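You operate a simulated robot arm through the tools that you are given. There is no shell and no other tool.

You run a simulated robot arm. Do the job below in one go: nothing can be reset, and whatever is moved stays where it is left.

Task
On machine 2 put the shake and test levers off; try that the lift and tip levers spring back.

It is judged by the outcome, as a careful person would: the job done as asked, and still so three seconds after it is handed in. It fails if anything else is knocked over, pushed out of place, dropped, spilled or broken.

Robot
A 7-joint arm with a two-finger parallel gripper, fixed in place. Base frame: the origin is at the foot of the arm, x ahead of it, y to its left, z up. Units: m, rad, N and s.
With the tool pointing down near the work surface it reaches from about 0.3 to 0.7 m from the base axis. Its first joint turns from -1.152 to 1.152 rad. Payload 1.57 kg.
The tool frame sits at the grasp point between the pads (the TCP): z along the fingers, y along the line on which they close. The tips reach 0.03 m beyond it. The gripper opens to 0.11 m. The fingers are 0.024 m wide and 0.012 m thick; the gripper's body (0.048 by 0.112 m) begins 0.078 m behind the TCP.
Orientation is that of the tool frame in the base frame, as a unit quaternion [x, y, z, w]. With the fingers straight down and closing along the base's y, the tool's x points along the base's -x, its y along +y and its z along -z.

Tools
- The arm moves only by the tool jog_arm. Its argument "deltas" is a list of rows, each a list of 3 entries, a list of its own where there are three numbers: the shift along the tool's x, y, z in units of 30 mm (1.0 is 30 mm), then the turn, a rotation vector about the tool's x, y, z in units of 6 degrees (1.0 is 6 degrees), then the finger opening in m, from 0 to 0.11. In form: [[[x, y, z], [ax, ay, az], hand], ...]. A call has 1 to 20 rows; each row shifts and turns the commanded pose from where the row before left it, along the tool's axes as they then stand. A call with a number of a shift or a turn outside -1 to 1 is refused whole. Rows are played at 5 a second. More than 0.05 m and 0.15 rad between two rows, or a gripper value outside its range, and nothing of the call is played. Where a pose cannot be reached the arm comes as near as it can. A force on the tool above 90 N (or 10 N above the force at the start of the call, whichever is more), or a blocked arm, ends the call early, and 0.2 s more pass. The fingers move at their own pace (about 0.108 m/s each) and stop on an object; they squeeze with about 41 N. The grip force told is the motor's: it shows also when the fingers shut on nothing. Time passes only in rows, and 0.2 s behind the last, so rows that do not move let the fingers close. The reply holds the time, the measured pose of the TCP, the force on the tool along the base axes, the opening and the grip force, in the units named above and with some noise, with the torque about the TCP (base axes, N m) and any sound that the robot's microphone picked up, and new pictures: "pictures" is both (left out), scene, wrist or none.
- Cameras (640 x 400 px; columns grow to the right, rows downward): "scene" is fixed at [0.1817, -0.4089, 1.3992]; the picture's right is [0.67, -0.74, 0.00], its down [-0.49, -0.44, -0.76] and it looks along [0.56, 0.51, -0.65] (base axes); focal length 358 px, centre (320, 200). "wrist" rides on the gripper at [0.07, 0.016, -0.141] in the tool frame; the picture's right is [-0.23, 0.97, 0.00], its down [-0.85, -0.20, -0.48] and it looks along [-0.47, -0.11, 0.88] (tool axes); focal length 222 px, centre (320, 200). There is no depth. A picture from a camera that has moved, and an enlarged one, comes with that camera's place and axes in the base frame and with its lens. The place of the scene camera against the robot may be out by one fixed shift of up to 0.018 m in any direction.
- inspect(camera, box): a new picture of the part [left, top, right, bottom] of that camera's present view, enlarged. No time passes.
- job_done(): hands the job in; it is judged then, once.

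Nothing tells you positions but the pictures and the camera data. Unless the task says otherwise, let go and move clear before handing in.

The tools are called after ">>>" as a command line: name --argument value ..., lists and objects as JSON in quotes. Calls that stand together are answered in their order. jog_arm: Moves the arm, as the interface text tells. Its arguments: {"type":"object","properties":{"deltas":{"type":"array","items":{"type":"array"}},"pictures":{"type":"string","enum":["both","scene","wrist","none"]}},"required":["deltas"]} The other tools are called the same way: inspect (camera, box) takes an enlarged picture of a part of a camera's view; job_done () hands the job in.

At the start:

```text
time: 0.0
tcp_pos: [0.3649, 0.0254, 1.1188]
ee_rot: [0.001, 1.0, 0.001, 0.0]
contact_force: [0.4, -0.3, 0.4]
ft_torque: [-0.04, -0.03, 0.03]
grip_width: 0.1098
gripper_force: 0.0
```

scene: 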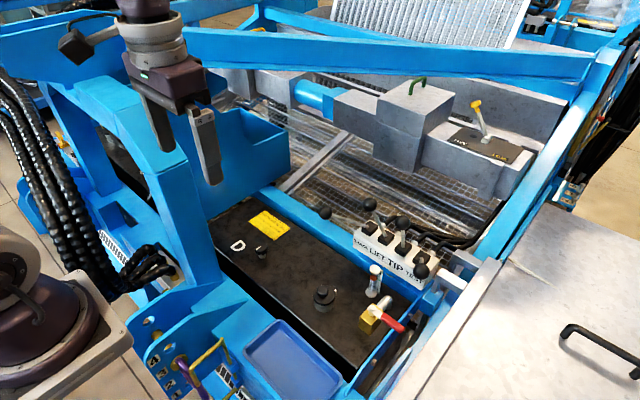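
wrist: 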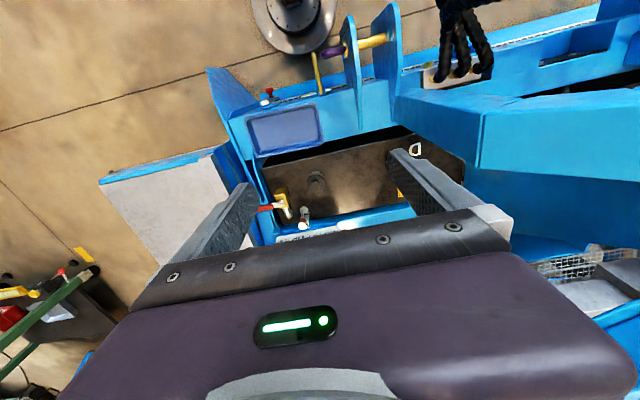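

I see a blue machine with a lever block labelled something like "SHAKE LIFT TIP TEST" in the middle of the scene view. I'll look closer before moving anything.

>>> inspect --camera "scene" --box '[300, 180, 480, 300]'

>>> inspect --camera "scene" --box '[380, 60, 560, 180]'

>>> inspect --camera "scene" --box '[200, 180, 440, 340]'

>>> inspect --camera "wrist" --box '[200, 100, 520, 300]'

```text
3.33 times, centred on (390, 240) of scene
camera zoom: at [0.1817, -0.4089, 1.3992], right [0.67, -0.74, 0.0], down [-0.49, -0.44, -0.76], along [0.56, 0.51, -0.65], focal length 1193 px, centre (87, 67)
```

zoom: 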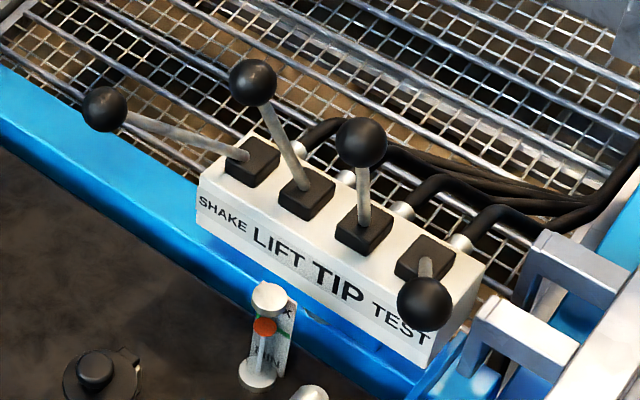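

```text
3.33 times, centred on (470, 120) of scene
camera zoom: at [0.1817, -0.4089, 1.3992], right [0.67, -0.74, 0.0], down [-0.49, -0.44, -0.76], along [0.56, 0.51, -0.65], focal length 1193 px, centre (-180, 467)
```

zoom: 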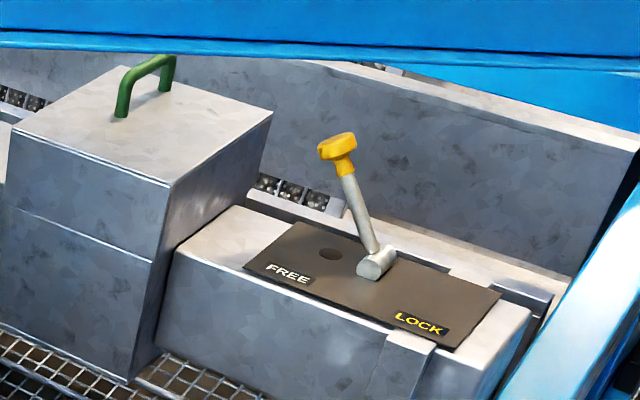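

```text
2.50 times, centred on (320, 260) of scene
camera zoom: at [0.1817, -0.4089, 1.3992], right [0.67, -0.74, 0.0], down [-0.49, -0.44, -0.76], along [0.56, 0.51, -0.65], focal length 894 px, centre (320, 50)
```

zoom: 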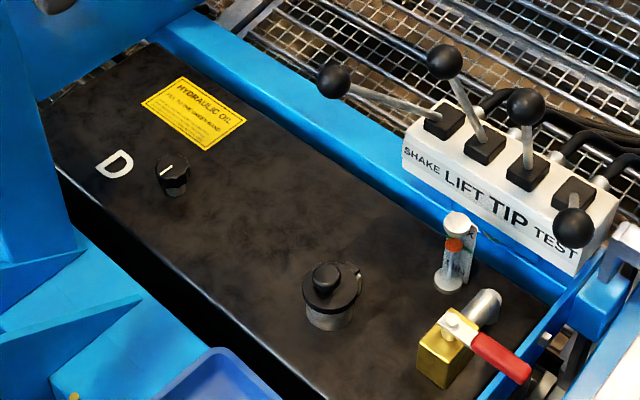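

```text
2.00 times, centred on (360, 200) of wrist
camera zoom: at [0.2947, 0.0422, 1.2595], right [0.23, 0.97, 0.0], down [0.85, -0.2, 0.48], along [0.47, -0.11, -0.88], focal length 444 px, centre (240, 200)
```

zoom: 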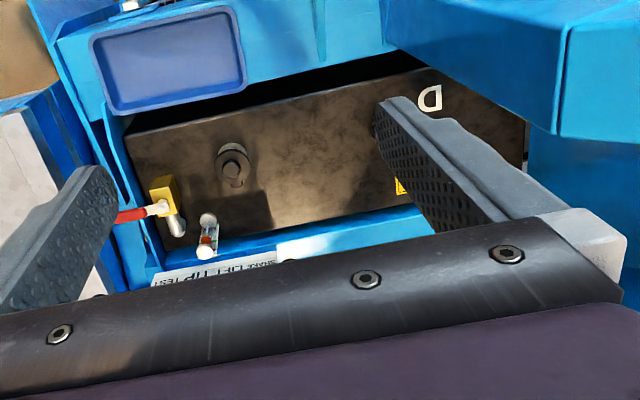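

The lever block carries four levers: SHAKE (leaning left), LIFT and TIP (roughly upright) and TEST (leaning toward the camera). I'll check the rest of the view for machine numbers and anything else that matters.

>>> inspect --camera "scene" --box '[480, 0, 640, 100]'

>>> inspect --camera "scene" --box '[480, 100, 640, 200]'

>>> inspect --camera "scene" --box '[320, 0, 480, 100]'

>>> inspect --camera "scene" --box '[0, 0, 240, 150]'

>>> inspect --camera "scene" --box '[0, 150, 240, 300]'

>>> inspect --camera "scene" --box '[80, 250, 320, 400]'

>>> inspect --camera "scene" --box '[400, 200, 640, 350]'

>>> inspect --camera "wrist" --box '[0, 200, 200, 400]'

```text
4.00 times, centred on (560, 50) of scene
camera zoom: at [0.1817, -0.4089, 1.3992], right [0.67, -0.74, 0.0], down [-0.49, -0.44, -0.76], along [0.56, 0.51, -0.65], focal length 1431 px, centre (-640, 800)
```

zoom: 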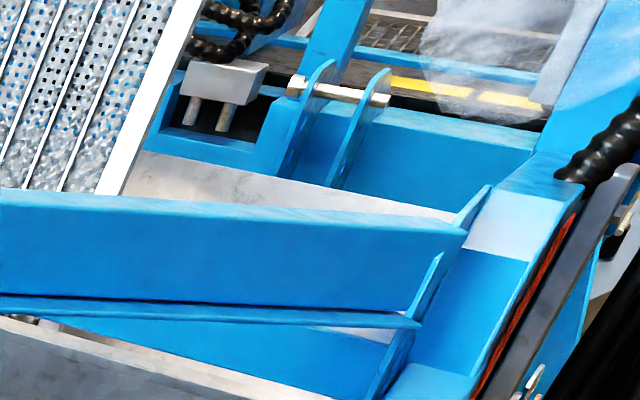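

```text
4.00 times, centred on (560, 150) of scene
camera zoom: at [0.1817, -0.4089, 1.3992], right [0.67, -0.74, 0.0], down [-0.49, -0.44, -0.76], along [0.56, 0.51, -0.65], focal length 1431 px, centre (-640, 400)
```

zoom: 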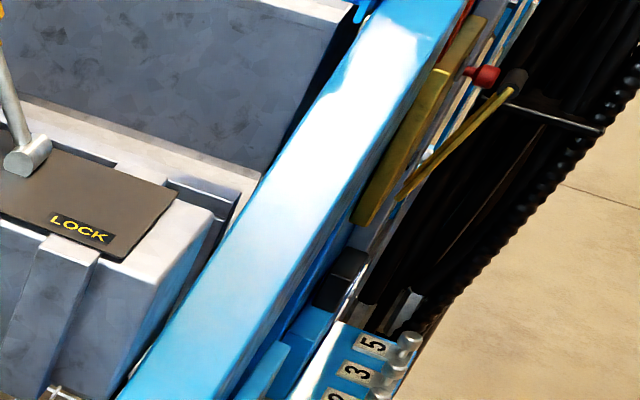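

```text
4.00 times, centred on (400, 50) of scene
camera zoom: at [0.1817, -0.4089, 1.3992], right [0.67, -0.74, 0.0], down [-0.49, -0.44, -0.76], along [0.56, 0.51, -0.65], focal length 1431 px, centre (0, 800)
```

zoom: 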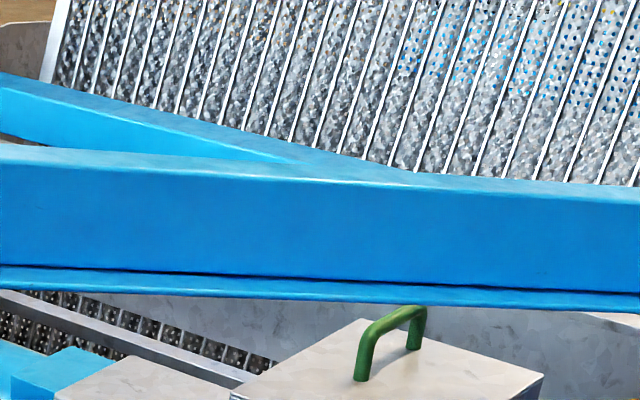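

```text
2.67 times, centred on (120, 75) of scene
camera zoom: at [0.1817, -0.4089, 1.3992], right [0.67, -0.74, 0.0], down [-0.49, -0.44, -0.76], along [0.56, 0.51, -0.65], focal length 954 px, centre (853, 533)
```

zoom: 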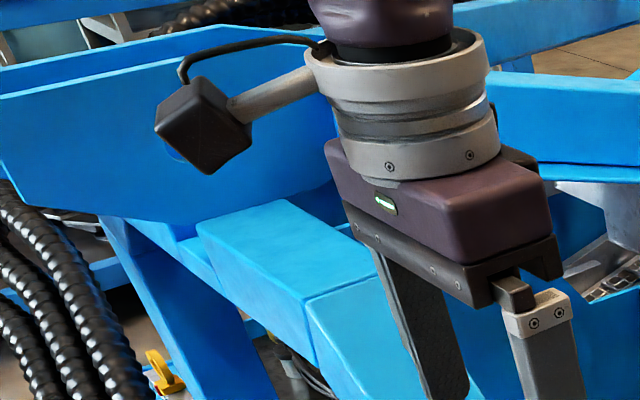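

```text
2.67 times, centred on (120, 225) of scene
camera zoom: at [0.1817, -0.4089, 1.3992], right [0.67, -0.74, 0.0], down [-0.49, -0.44, -0.76], along [0.56, 0.51, -0.65], focal length 954 px, centre (853, 133)
```

zoom: 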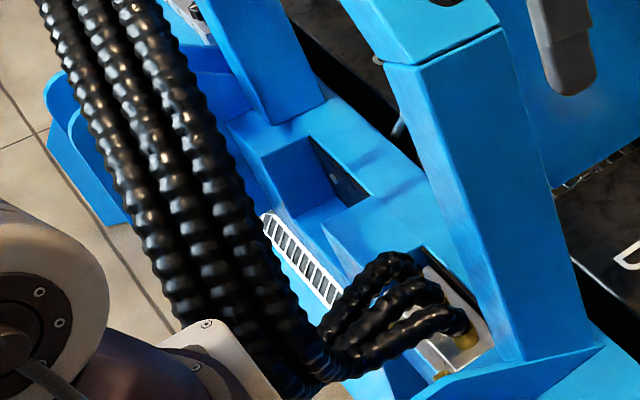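

```text
2.67 times, centred on (200, 325) of scene
camera zoom: at [0.1817, -0.4089, 1.3992], right [0.67, -0.74, 0.0], down [-0.49, -0.44, -0.76], along [0.56, 0.51, -0.65], focal length 954 px, centre (640, -133)
```

zoom: 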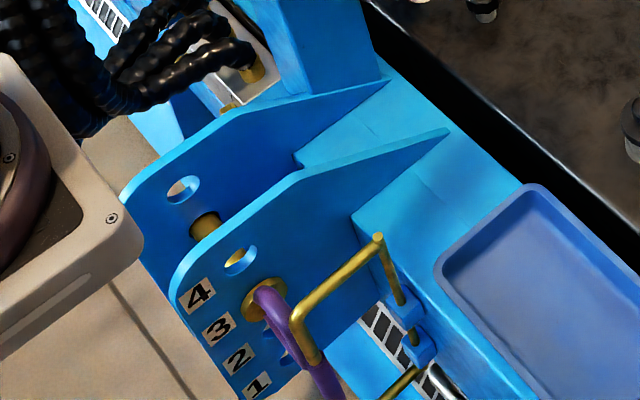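

```text
2.67 times, centred on (520, 275) of scene
camera zoom: at [0.1817, -0.4089, 1.3992], right [0.67, -0.74, 0.0], down [-0.49, -0.44, -0.76], along [0.56, 0.51, -0.65], focal length 954 px, centre (-213, 0)
```

zoom: 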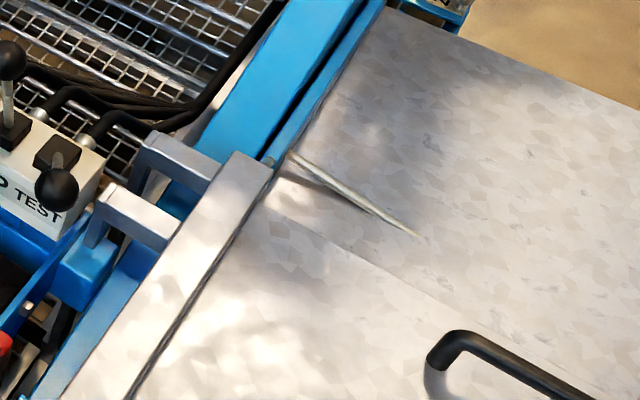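

```text
2.00 times, centred on (100, 300) of wrist
camera zoom: at [0.2947, 0.0422, 1.2595], right [0.23, 0.97, 0.0], down [0.85, -0.2, 0.48], along [0.47, -0.11, -0.88], focal length 444 px, centre (760, 0)
```

zoom: 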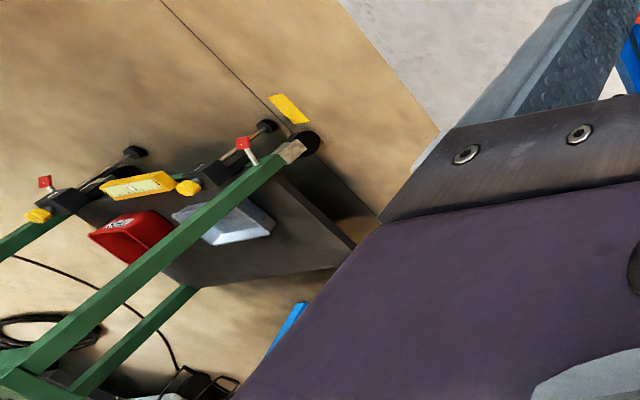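

The block runs along base y at roughly x≈0.75, z≈0.65. SHAKE and TEST lean clearly and LIFT leans a little. I'll carry the gripper forward and right at this height so the wrist camera can see the levers from above.

>>> jog_arm --deltas '[[[-0.7, -0.7, 0], [0, 0, 0], 0.06], [[-0.7, -0.7, 0], [0, 0, 0], 0.02], [[-0.7, -0.7, 0], [0, 0, 0], 0.0], [[-0.7, -0.7, 0], [0, 0, 0], 0.0], [[-0.7, -0.7, 0], [0, 0, 0], 0.0]]'

```text
time: 1.2
tcp_pos: [0.4705, -0.0798, 1.118]
ee_rot: [0.0, 1.0, 0.001, 0.0]
contact_force: [-0.5, -0.1, -0.3]
ft_torque: [0.01, 0.0, -0.03]
grip_width: 0.0002
gripper_force: 21.2
camera wrist: at [0.4001, -0.0626, 1.2586], right [0.23, 0.97, 0.0], down [0.85, -0.2, 0.48], along [0.47, -0.11, -0.88], focal length 222 px, centre (320, 200)
```

scene: 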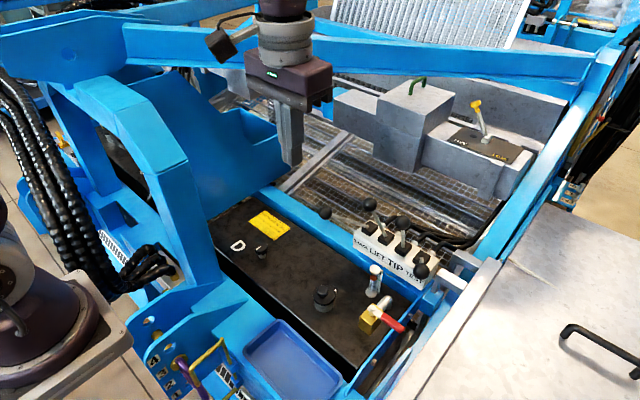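
wrist: 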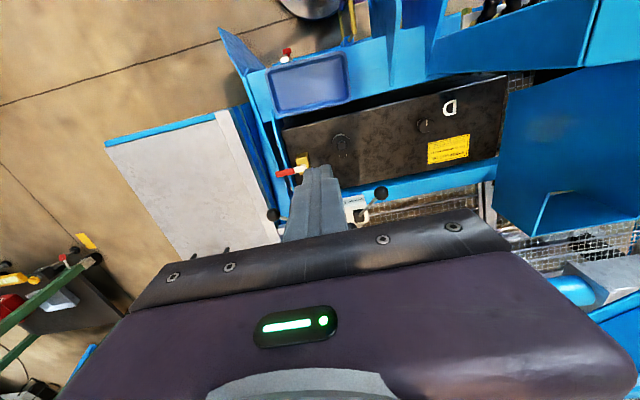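

The SHAKE ball shows in the wrist view at about (381,193) and the TEST ball at (273,215), so the path overhead is clear. I'll go further forward for a full view of the block.

>>> jog_arm --deltas '[[[-1, -0.3, 0], [0, 0, 0], 0.0], [[-1, -0.3, 0], [0, 0, 0], 0.0], [[-1, -0.3, 0], [0, 0, 0], 0.0], [[-1, -0.3, 0], [0, 0, 0], 0.0], [[-0.5, -0.3, 0], [0, 0, 0], 0.0]]'

```text
time: 2.4
tcp_pos: [0.6037, -0.1247, 1.1171]
ee_rot: [0.001, 1.0, 0.0, 0.0]
contact_force: [0.4, -0.9, -0.4]
ft_torque: [-0.02, 0.0, 0.02]
grip_width: 0.0
gripper_force: 21.2
camera wrist: at [0.5342, -0.1074, 1.2588], right [0.23, 0.97, 0.0], down [0.86, -0.2, 0.48], along [0.47, -0.11, -0.88], focal length 222 px, centre (320, 200)
```

scene: 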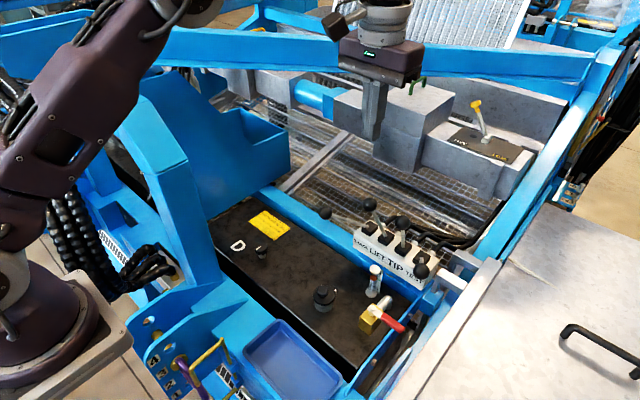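
wrist: 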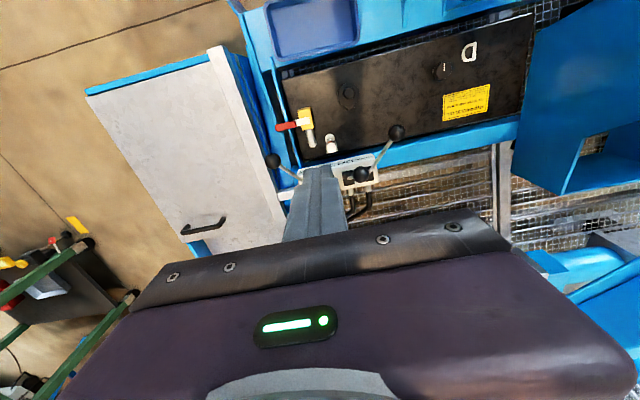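

The SHAKE ball triangulates to about (0.66, 0.02, 0.80) and the TEST ball to about (0.667, -0.243, 0.787). I'll zoom in on the block.

>>> inspect --camera "wrist" --box '[250, 100, 450, 225]'

>>> jog_arm --deltas '[[[-0.5, -1, 0], [0, 0, 0], 0.0], [[-0.5, -1, 0], [0, 0, 0], 0.0], [[-0.5, -1, 0], [0, 0, 0], 0.0], [[0, -1, 0], [0, 0, 0], 0.0]]' --pictures "both"

```text
3.20 times, centred on (350, 162) of wrist
camera zoom: at [0.5342, -0.1074, 1.2588], right [0.23, 0.97, 0.0], down [0.86, -0.2, 0.48], along [0.47, -0.11, -0.88], focal length 711 px, centre (224, 320)
```

zoom: 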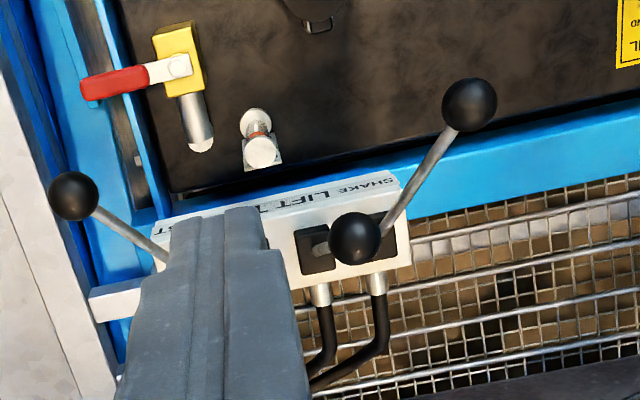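

```text
time: 3.4
tcp_pos: [0.6179, -0.1898, 1.1098]
ee_rot: [0.002, 1.0, 0.0, 0.0]
contact_force: [0.0, 0.8, 0.4]
ft_torque: [0.06, 0.01, 0.0]
grip_width: 0.0
gripper_force: 21.1
out of reach, approached as far as the arm can: row 2, 3, 4
camera wrist: at [0.5468, -0.1727, 1.2506], right [0.23, 0.97, 0.0], down [0.85, -0.2, 0.48], along [0.47, -0.11, -0.88], focal length 222 px, centre (320, 200)
```

scene: 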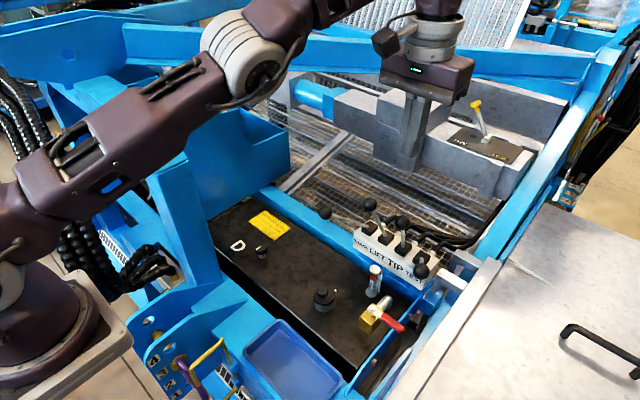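
wrist: 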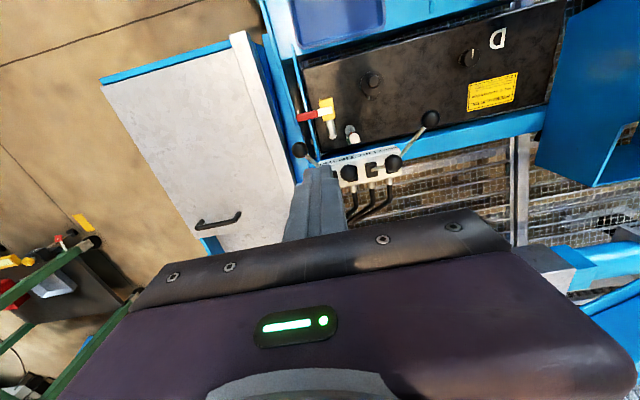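

I reached the arm's limit at this height, so lowering should give more reach. The whole block is nearly visible now, so I'll zoom.

>>> inspect --camera "wrist" --box '[280, 90, 460, 215]'

>>> jog_arm --deltas '[[[0.3, -0.5, 0.5], [0, 0, 0], 0.0], [[0.3, -1, 0.5], [0, 0, 0], 0.0], [[0, -1, 0.5], [0, 0, 0], 0.0]]' --pictures "both"

```text
3.20 times, centred on (370, 152) of wrist
camera zoom: at [0.5468, -0.1727, 1.2506], right [0.23, 0.97, 0.0], down [0.85, -0.2, 0.48], along [0.47, -0.11, -0.88], focal length 711 px, centre (160, 352)
```

zoom: 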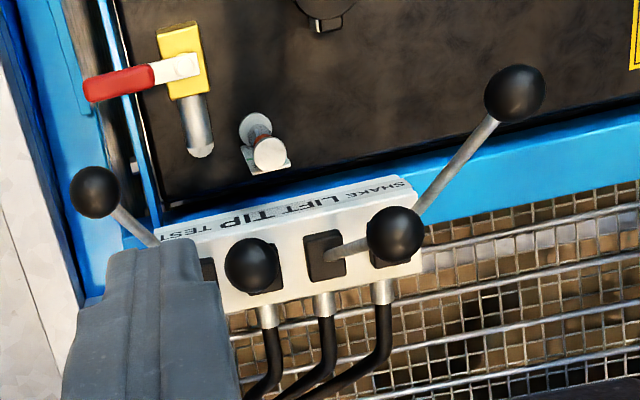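

```text
time: 4.2
tcp_pos: [0.5979, -0.2635, 1.0644]
ee_rot: [-0.001, 1.0, 0.001, 0.0]
contact_force: [-0.2, 0.3, -0.3]
ft_torque: [0.03, 0.0, 0.01]
grip_width: 0.0002
gripper_force: 21.1
camera wrist: at [0.5277, -0.2469, 1.2058], right [0.23, 0.97, 0.0], down [0.85, -0.2, 0.48], along [0.47, -0.11, -0.88], focal length 222 px, centre (320, 200)
```

scene: 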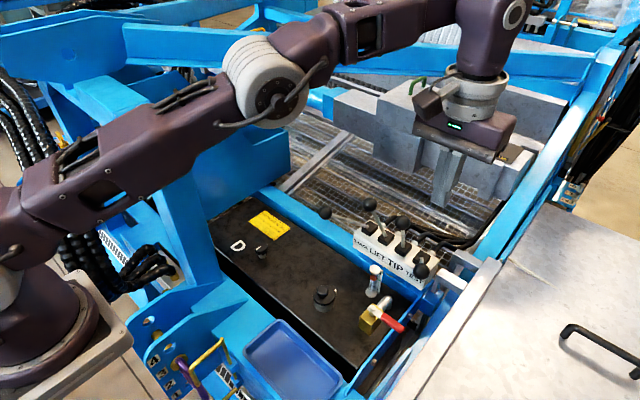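
wrist: 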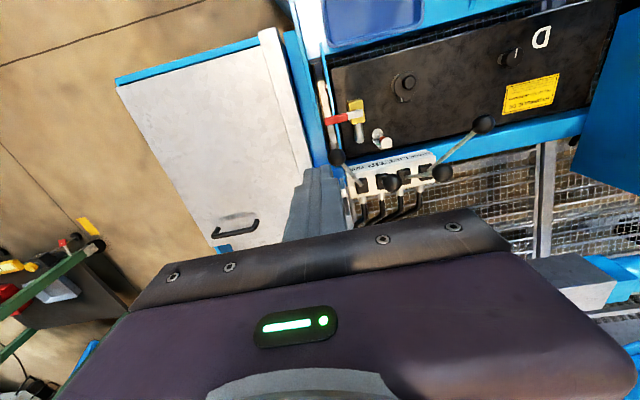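

>>> inspect --camera "wrist" --box '[310, 90, 510, 215]'

```text
3.20 times, centred on (410, 152) of wrist
camera zoom: at [0.5277, -0.2469, 1.2058], right [0.23, 0.97, 0.0], down [0.85, -0.2, 0.48], along [0.47, -0.11, -0.88], focal length 711 px, centre (32, 352)
```

zoom: 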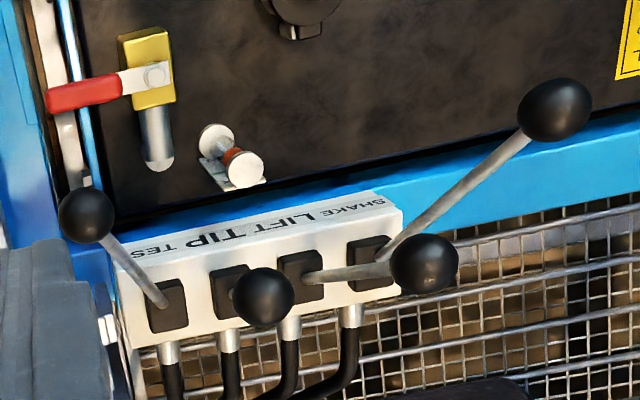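

From three wrist views I get these ball positions:

| Lever | Ball position (m) |
|---|---|
| SHAKE | (0.668, 0.025, 0.785) |
| LIFT | (0.725, -0.065, 0.828) |
| TIP | (0.725, -0.155, 0.827) |
| TEST | (0.666, -0.246, 0.787) |

SHAKE and TEST are thrown about 20° toward the robot compared with the two middle levers. I'll tilt the tool forward so that the front face of the closed fingers can push along the lever arc.

>>> jog_arm --deltas '[[[0.5, 0, 0], [0, -1, 0], 0.0], [[0.5, 0, 0], [0, -1, 0], 0.0], [[0, 0, 0], [0, -1, 0], 0.0], [[0, 0, 0], [0, -1, 0], 0.0], [[0, 0, 0], [0, -1, 0], 0.0], [[0, 0, 0], [0, -1, 0], 0.0]]'

```text
time: 5.6
tcp_pos: [0.5678, -0.2657, 1.0633]
ee_rot: [0.0, 0.951, 0.0, 0.309]
contact_force: [0.5, 0.0, 0.0]
ft_torque: [0.02, 0.02, 0.05]
grip_width: 0.0
gripper_force: 21.4
camera wrist: at [0.4275, -0.2482, 1.1365], right [0.18, 0.97, 0.13], down [0.41, -0.2, 0.89], along [0.89, -0.11, -0.43], focal length 222 px, centre (320, 200)
```

scene: 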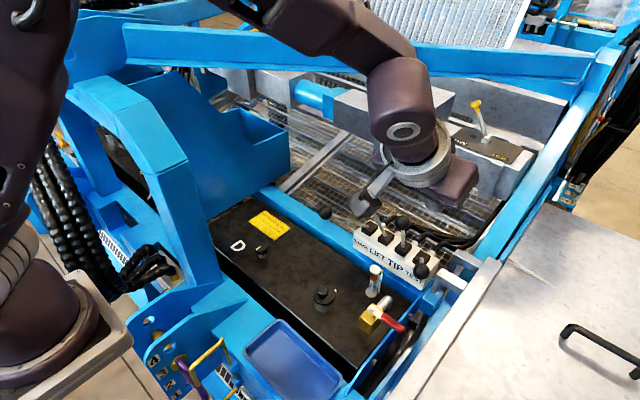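
wrist: 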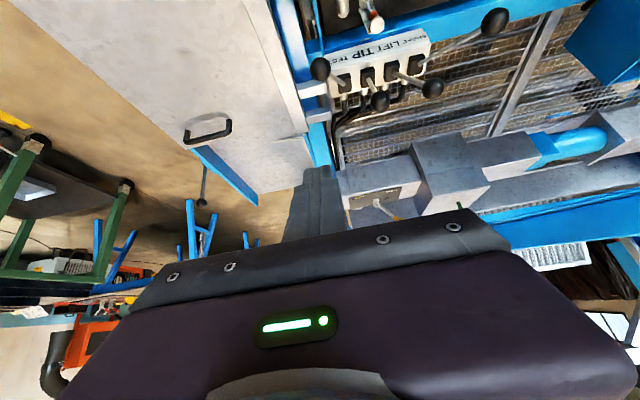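

The tilted view shows the whole block and the frame beyond it clearly. I'll zoom in to look for marks and confirm the lever geometry.

>>> inspect --camera "wrist" --box '[290, 0, 530, 150]'

>>> inspect --camera "wrist" --box '[0, 120, 280, 320]'

>>> inspect --camera "wrist" --box '[320, 120, 640, 320]'

```text
2.67 times, centred on (410, 75) of wrist
camera zoom: at [0.4275, -0.2482, 1.1365], right [0.18, 0.97, 0.13], down [0.41, -0.2, 0.89], along [0.89, -0.11, -0.43], focal length 592 px, centre (80, 533)
```

zoom: 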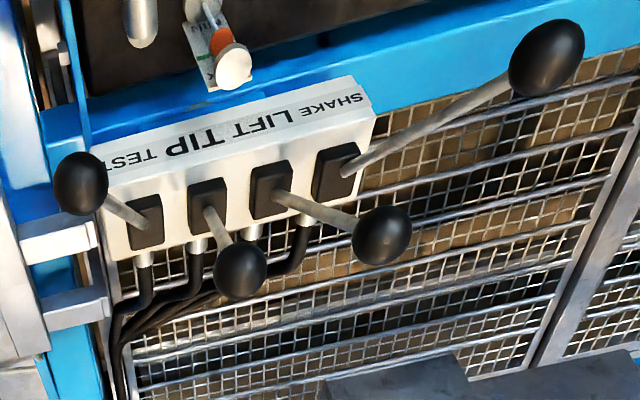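

```text
2.00 times, centred on (140, 220) of wrist
camera zoom: at [0.4275, -0.2482, 1.1365], right [0.18, 0.97, 0.13], down [0.41, -0.2, 0.89], along [0.89, -0.11, -0.43], focal length 444 px, centre (680, 160)
```

zoom: 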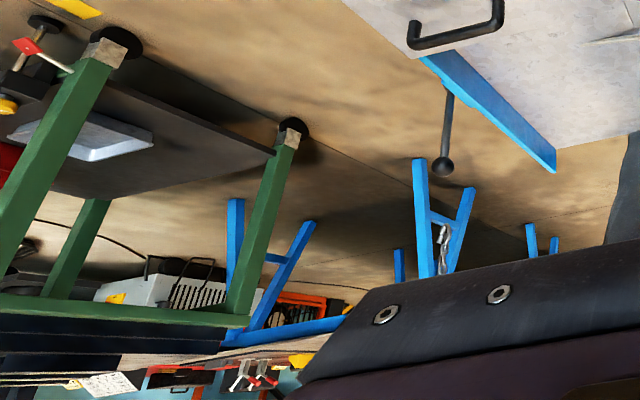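

```text
2.00 times, centred on (480, 220) of wrist
camera zoom: at [0.4275, -0.2482, 1.1365], right [0.18, 0.97, 0.13], down [0.41, -0.2, 0.89], along [0.89, -0.11, -0.43], focal length 444 px, centre (0, 160)
```

zoom: 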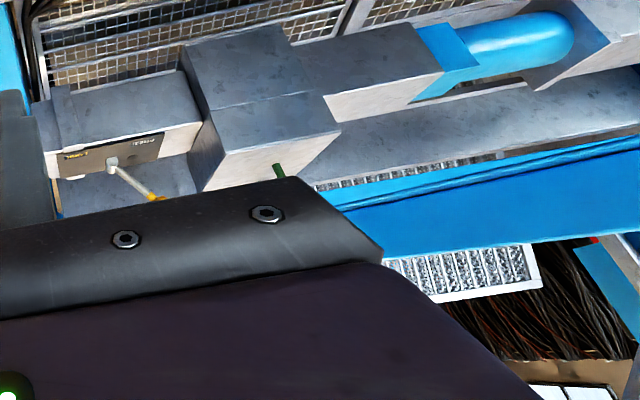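

The boots are at x≈0.795, z≈0.675. LIFT and TIP lean about 25° and SHAKE and TEST about 48°. Next I'll carry the closed fingers over to the robot side of the SHAKE ball, keeping behind all the knobs.

>>> jog_arm --deltas '[[[0.392, 0.969, 0.539], [0, 0, 0], 0.0], [[0.392, 0.969, 0.539], [0, 0, 0], 0.0], [[0.392, 0.969, 0.539], [0, 0, 0], 0.0], [[0.392, 0.969, 0.539], [0, 0, 0], 0.0], [[0.392, 0.969, 0.539], [0, 0, 0], 0.0], [[0.392, 0.969, 0.539], [0, 0, 0], 0.0], [[0.392, 0.969, 0.539], [0, 0, 0], 0.0], [[0.392, 0.969, 0.539], [0, 0, 0], 0.0], [[0.392, 0.969, 0.539], [0, 0, 0], 0.0], [[0.392, 0.969, 0.539], [0, 0, 0], 0.0]]'

```text
time: 7.8
tcp_pos: [0.5681, 0.0252, 0.8612]
ee_rot: [0.001, 0.951, 0.0, 0.31]
contact_force: [0.3, 0.0, 0.0]
ft_torque: [-0.02, -0.05, -0.02]
grip_width: 0.0
gripper_force: 21.5
camera wrist: at [0.4279, 0.0431, 0.9352], right [0.18, 0.97, 0.13], down [0.41, -0.2, 0.89], along [0.89, -0.11, -0.44], focal length 222 px, centre (320, 200)
```

scene: 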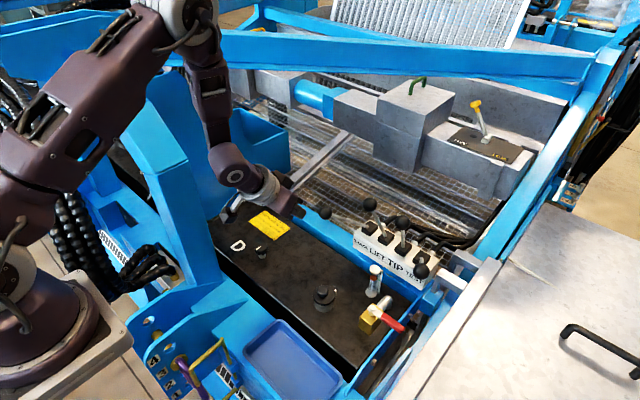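
wrist: 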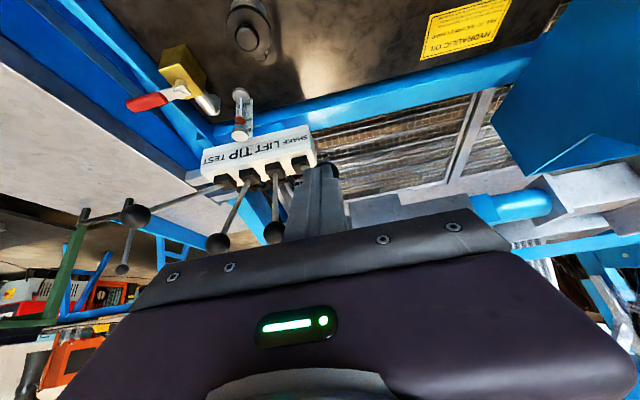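

I'm behind the SHAKE ball with clear space. I'll lower to its height, still short of contact.

>>> jog_arm --deltas '[[[0.176, 0, 0.696], [0, 0, 0], 0.0], [[0.176, 0, 0.696], [0, 0, 0], 0.0], [[0.176, 0, 0.696], [0, 0, 0], 0.0], [[0.176, 0, 0.696], [0, 0, 0], 0.0], [[0.176, 0, 0.696], [0, 0, 0], 0.0]]'

>>> inspect --camera "scene" --box '[220, 150, 460, 300]'

```text
time: 9.0
tcp_pos: [0.6085, 0.0247, 0.7631]
ee_rot: [0.001, 0.951, -0.001, 0.309]
contact_force: [-0.3, -0.5, -0.7]
ft_torque: [-0.03, 0.0, -0.01]
grip_width: 0.0002
gripper_force: 21.2
camera wrist: at [0.469, 0.0418, 0.8358], right [0.18, 0.97, 0.13], down [0.41, -0.2, 0.89], along [0.89, -0.11, -0.44], focal length 222 px, centre (320, 200)
```

scene: 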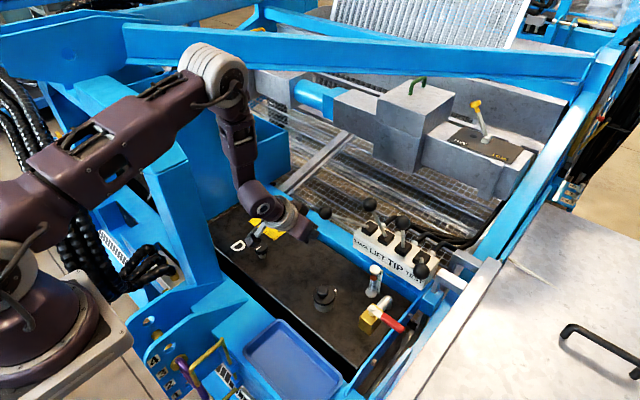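
wrist: 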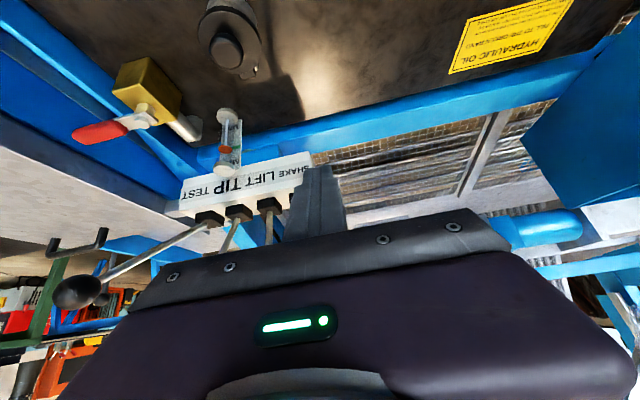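

```text
2.67 times, centred on (340, 225) of scene
camera zoom: at [0.1817, -0.4089, 1.3992], right [0.67, -0.74, 0.0], down [-0.49, -0.44, -0.76], along [0.56, 0.51, -0.65], focal length 954 px, centre (267, 133)
```

zoom: 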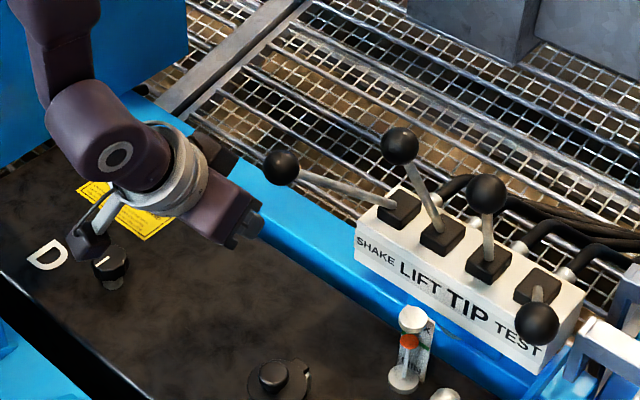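

The fingers are behind and below the SHAKE ball. I'll push along the finger-face normal, which matches the lever's arc, slowly at first to find contact.

>>> jog_arm --deltas '[[[-0.4, 0, 0], [0, 0, 0], 0.0], [[-0.4, 0, 0], [0, 0, 0], 0.0], [[-0.3, 0, 0], [0, 0, 0], 0.0], [[-0.3, 0, 0], [0, 0, 0], 0.0]]' --pictures "scene"

>>> inspect --camera "scene" --box '[260, 160, 460, 285]'

```text
time: 10.0
tcp_pos: [0.6421, 0.0252, 0.7888]
ee_rot: [-0.001, 0.951, 0.002, 0.309]
contact_force: [-3.1, 0.2, -0.9]
ft_torque: [0.01, 0.03, -0.06]
grip_width: 0.0001
gripper_force: 20.6
```

scene: 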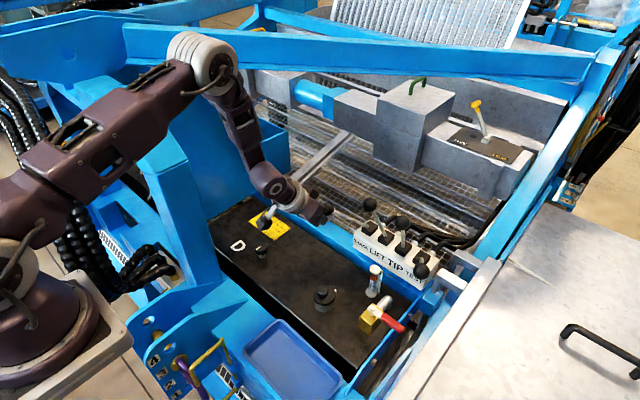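

```text
3.20 times, centred on (360, 222) of scene
camera zoom: at [0.1817, -0.4089, 1.3992], right [0.67, -0.74, 0.0], down [-0.49, -0.44, -0.76], along [0.56, 0.51, -0.65], focal length 1145 px, centre (192, 128)
```

zoom: 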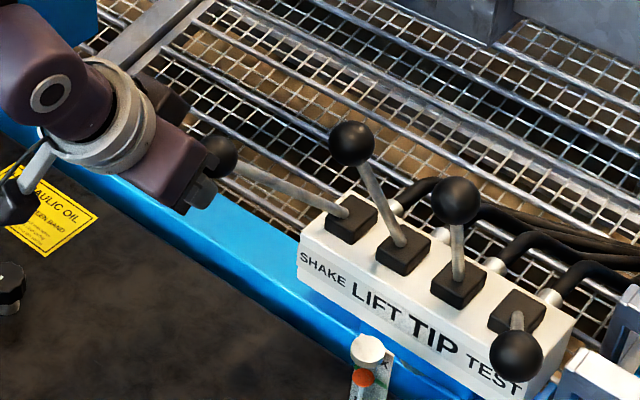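

There's light contact now (about 3 N). I'll keep pushing along the arc in small rows.

>>> jog_arm --deltas '[[[-0.3, 0, 0], [0, 0, 0], 0.0], [[-0.3, 0, 0], [0, 0, 0], 0.0], [[-0.3, 0, 0], [0, 0, 0], 0.0]]' --pictures "both"

>>> inspect --camera "scene" --box '[260, 160, 460, 285]'

```text
time: 10.8
tcp_pos: [0.6646, 0.0267, 0.8041]
ee_rot: [0.0, 0.951, 0.0, 0.31]
contact_force: [-0.5, 0.6, 0.7]
ft_torque: [0.02, -0.03, -0.02]
grip_width: 0.0004
gripper_force: 21.2
camera wrist: at [0.5252, 0.0427, 0.8768], right [0.18, 0.97, 0.13], down [0.41, -0.2, 0.89], along [0.89, -0.11, -0.44], focal length 222 px, centre (320, 200)
```

scene: 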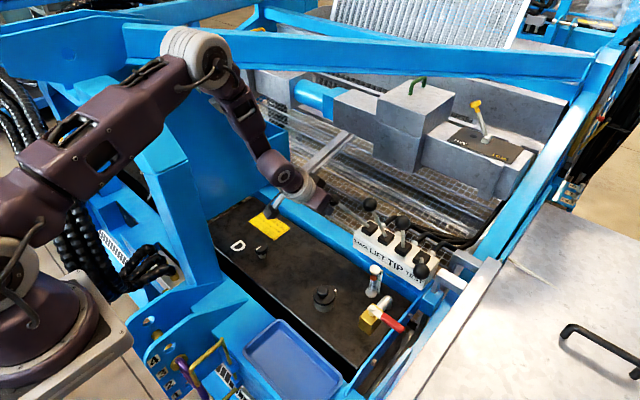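
wrist: 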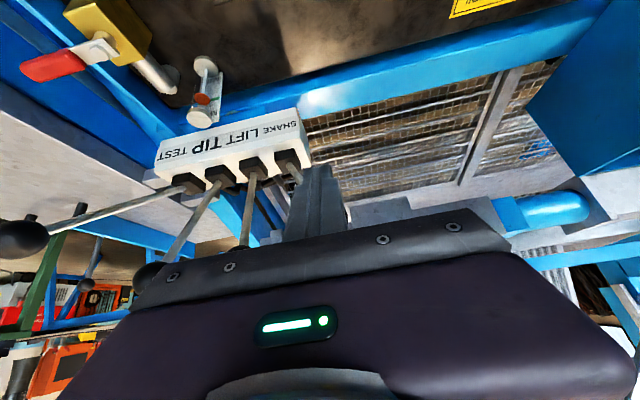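

```text
3.20 times, centred on (360, 222) of scene
camera zoom: at [0.1817, -0.4089, 1.3992], right [0.67, -0.74, 0.0], down [-0.49, -0.44, -0.76], along [0.56, 0.51, -0.65], focal length 1145 px, centre (192, 128)
```

zoom: 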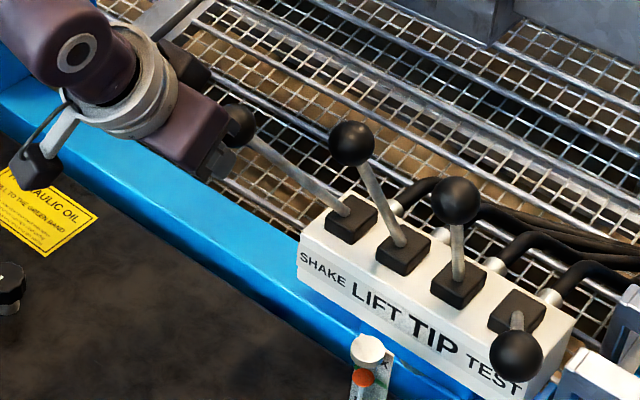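

The SHAKE lever is moving with little resistance and is about halfway to the line of the middle levers. I'll carry on in smaller steps and watch for a detent.

>>> jog_arm --deltas '[[[-0.25, 0, 0], [0, 0, 0], 0.0], [[-0.25, 0, 0], [0, 0, 0], 0.0], [[-0.25, 0, 0], [0, 0, 0], 0.0]]' --pictures "scene"

>>> inspect --camera "scene" --box '[260, 160, 460, 285]'

```text
time: 11.6
tcp_pos: [0.6832, 0.0288, 0.8174]
ee_rot: [0.0, 0.951, 0.0, 0.309]
contact_force: [0.1, -0.5, 0.6]
ft_torque: [0.01, 0.01, 0.01]
grip_width: 0.0001
gripper_force: 21.0
```

scene: 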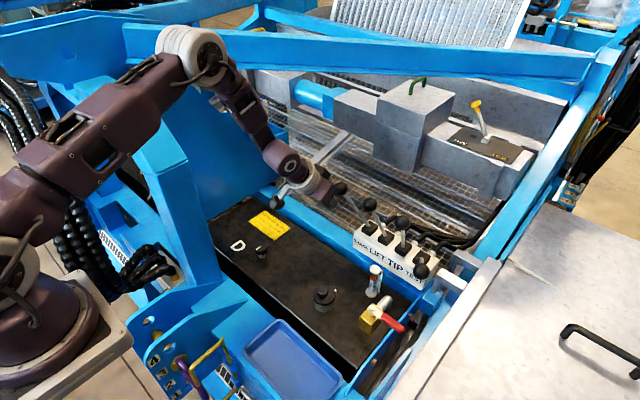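

```text
3.20 times, centred on (360, 222) of scene
camera zoom: at [0.1817, -0.4089, 1.3992], right [0.67, -0.74, 0.0], down [-0.49, -0.44, -0.76], along [0.56, 0.51, -0.65], focal length 1145 px, centre (192, 128)
```

zoom: 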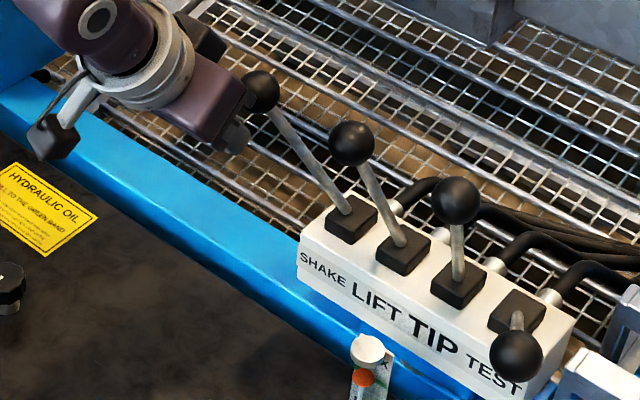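

The SHAKE ball jumped ahead of the fingers to about (0.726, 0.027, 0.829), in line with LIFT and TIP, with no force left. That looks like the centre detent, which is off. I'll back away and check that it holds.

>>> jog_arm --deltas '[[[0.6, 0, 0], [0, 0, 0], 0.0], [[0.9, 0, 0], [0, 0, 0], 0.0], [[0.9, 0, 0], [0, 0, 0], 0.0], [[0.85, 0, 0], [0, 0, 0], 0.0]]' --pictures "both"

>>> inspect --camera "scene" --box '[260, 160, 460, 285]'

```text
time: 12.6
tcp_pos: [0.6027, 0.0271, 0.7597]
ee_rot: [0.001, 0.951, 0.0, 0.309]
contact_force: [0.7, 0.5, 1.0]
ft_torque: [-0.03, -0.02, 0.0]
grip_width: 0.0
gripper_force: 21.4
camera wrist: at [0.4631, 0.0444, 0.8315], right [0.18, 0.97, 0.13], down [0.41, -0.2, 0.89], along [0.89, -0.11, -0.44], focal length 222 px, centre (320, 200)
```

scene: 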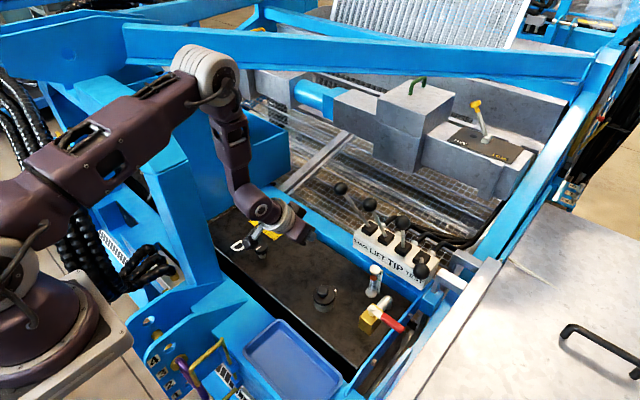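
wrist: 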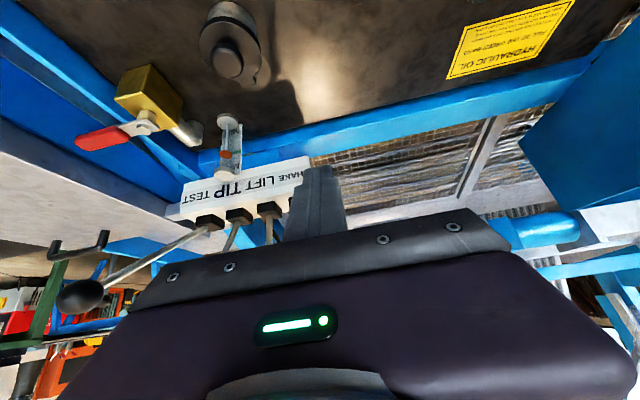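

```text
3.20 times, centred on (360, 222) of scene
camera zoom: at [0.1817, -0.4089, 1.3992], right [0.67, -0.74, 0.0], down [-0.49, -0.44, -0.76], along [0.56, 0.51, -0.65], focal length 1145 px, centre (192, 128)
```

zoom: 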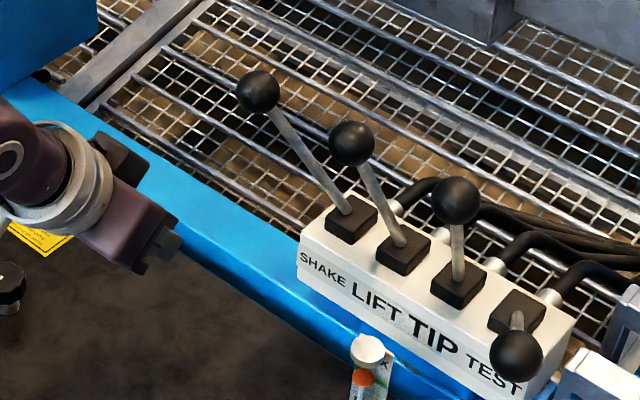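

SHAKE stays upright in its centre position. Now I'll slide right, staying behind the knobs, to the robot side of the TEST ball.

>>> jog_arm --deltas '[[[0, -0.91, 0], [0, 0, 0], 0.0], [[0, -0.91, 0], [0, 0, 0], 0.0], [[0, -0.91, 0], [0, 0, 0], 0.0], [[0, -0.91, 0], [0, 0, 0], 0.0], [[0, -0.91, 0], [0, 0, 0], 0.0], [[0, -0.91, 0], [0, 0, 0], 0.0], [[0, -0.91, 0], [0, 0, 0], 0.0], [[0, -0.91, 0], [0, 0, 0], 0.0], [[0, -0.91, 0], [0, 0, 0], 0.0], [[0, -0.91, 0], [0, 0, 0], 0.0]]' --pictures "both"

>>> inspect --camera "scene" --box '[300, 180, 500, 305]'

```text
time: 14.8
tcp_pos: [0.6028, -0.2462, 0.7602]
ee_rot: [0.0, 0.951, 0.0, 0.309]
contact_force: [-0.9, 0.4, 0.1]
ft_torque: [0.01, -0.04, 0.03]
grip_width: 0.0
gripper_force: 21.6
camera wrist: at [0.463, -0.2291, 0.8328], right [0.18, 0.97, 0.13], down [0.41, -0.2, 0.89], along [0.89, -0.11, -0.44], focal length 222 px, centre (320, 200)
```

scene: 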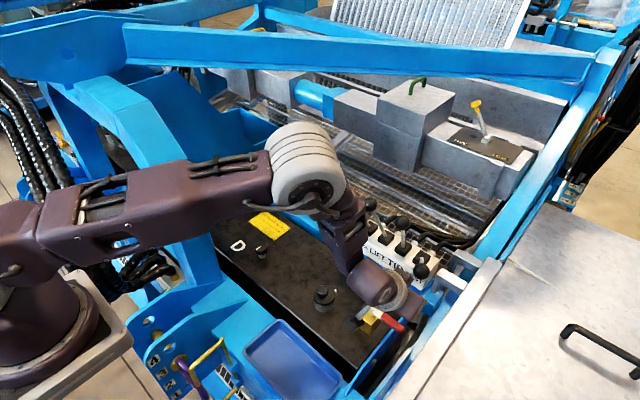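
wrist: 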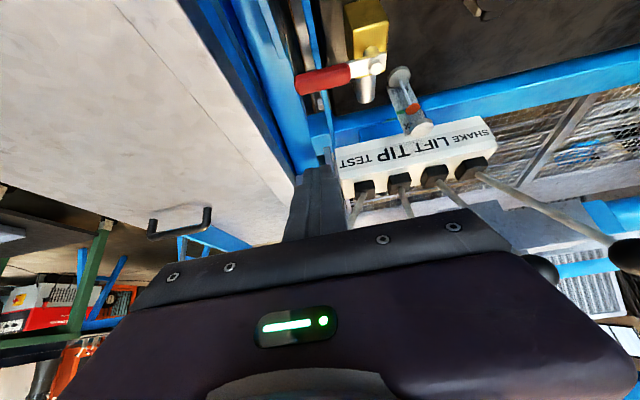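

```text
3.20 times, centred on (400, 242) of scene
camera zoom: at [0.1817, -0.4089, 1.3992], right [0.67, -0.74, 0.0], down [-0.49, -0.44, -0.76], along [0.56, 0.51, -0.65], focal length 1145 px, centre (64, 64)
```

zoom: 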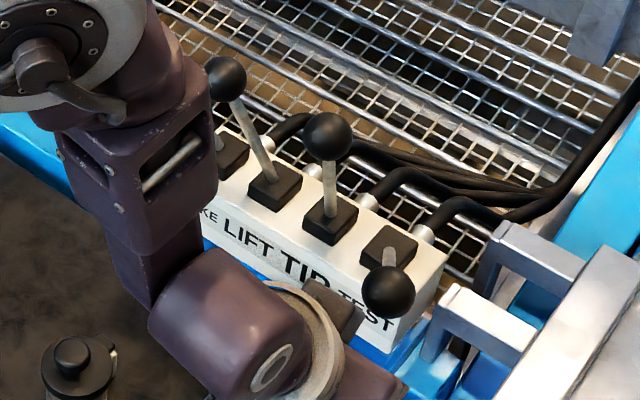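

TEST is straight ahead of the fingers. I'll push it along its arc as I did with SHAKE, in stages.

>>> jog_arm --deltas '[[[-0.6, 0, 0], [0, 0, 0], 0.0], [[-0.4, 0, 0], [0, 0, 0], 0.0], [[-0.3, 0, 0], [0, 0, 0], 0.0], [[-0.3, 0, 0], [0, 0, 0], 0.0], [[-0.3, 0, 0], [0, 0, 0], 0.0]]' --pictures "scene"

>>> inspect --camera "scene" --box '[300, 180, 500, 305]'

```text
time: 16.0
tcp_pos: [0.6497, -0.2457, 0.7932]
ee_rot: [0.0, 0.951, 0.0, 0.309]
contact_force: [-1.6, 0.6, -0.6]
ft_torque: [0.02, 0.01, -0.01]
grip_width: 0.0001
gripper_force: 21.1
```

scene: 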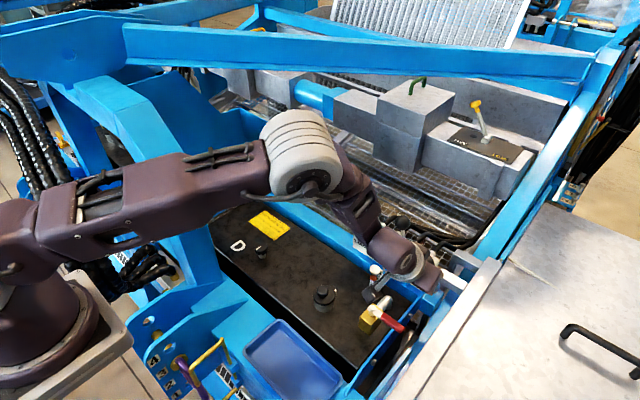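

```text
3.20 times, centred on (400, 242) of scene
camera zoom: at [0.1817, -0.4089, 1.3992], right [0.67, -0.74, 0.0], down [-0.49, -0.44, -0.76], along [0.56, 0.51, -0.65], focal length 1145 px, centre (64, 64)
```

zoom: 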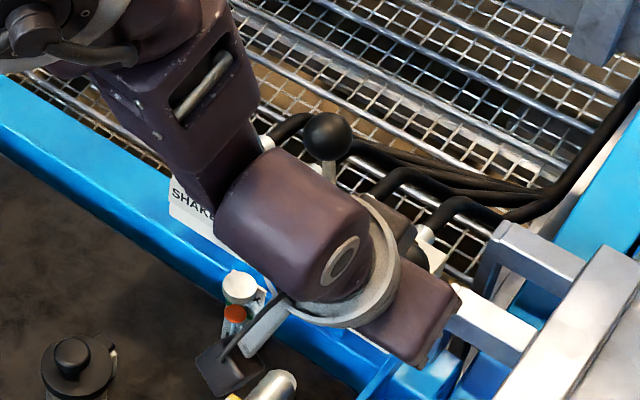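

>>> jog_arm --deltas '[[[-0.25, 0, 0], [0, 0, 0], 0.0], [[-0.25, 0, 0], [0, 0, 0], 0.0], [[-0.25, 0, 0], [0, 0, 0], 0.0], [[-0.25, 0, 0], [0, 0, 0], 0.0]]' --pictures "both"

>>> inspect --camera "scene" --box '[300, 180, 500, 305]'

```text
time: 17.0
tcp_pos: [0.6738, -0.2458, 0.8112]
ee_rot: [-0.001, 0.951, 0.001, 0.31]
contact_force: [0.2, 0.1, -0.2]
ft_torque: [-0.01, -0.03, 0.01]
grip_width: 0.0
gripper_force: 21.6
camera wrist: at [0.5334, -0.2295, 0.8836], right [0.18, 0.97, 0.13], down [0.41, -0.2, 0.89], along [0.89, -0.11, -0.44], focal length 222 px, centre (320, 200)
```

scene: 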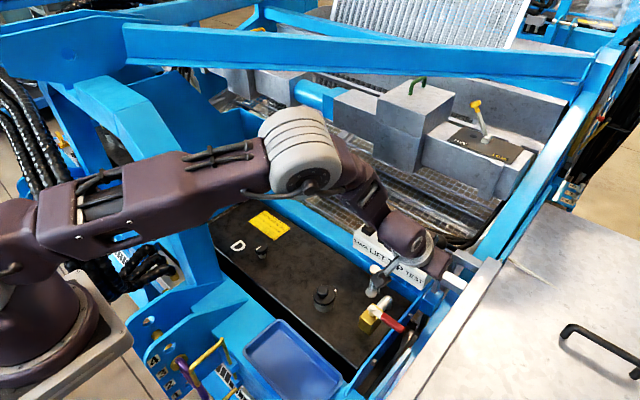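
wrist: 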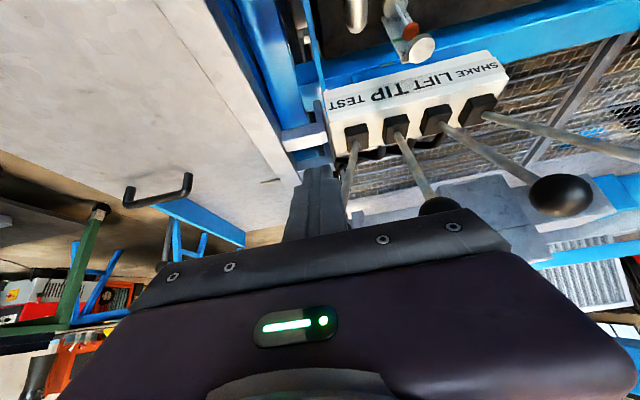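

```text
3.20 times, centred on (400, 242) of scene
camera zoom: at [0.1817, -0.4089, 1.3992], right [0.67, -0.74, 0.0], down [-0.49, -0.44, -0.76], along [0.56, 0.51, -0.65], focal length 1145 px, centre (64, 64)
```

zoom: 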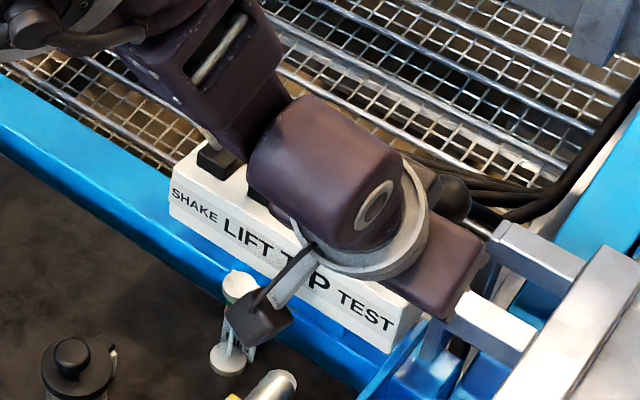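

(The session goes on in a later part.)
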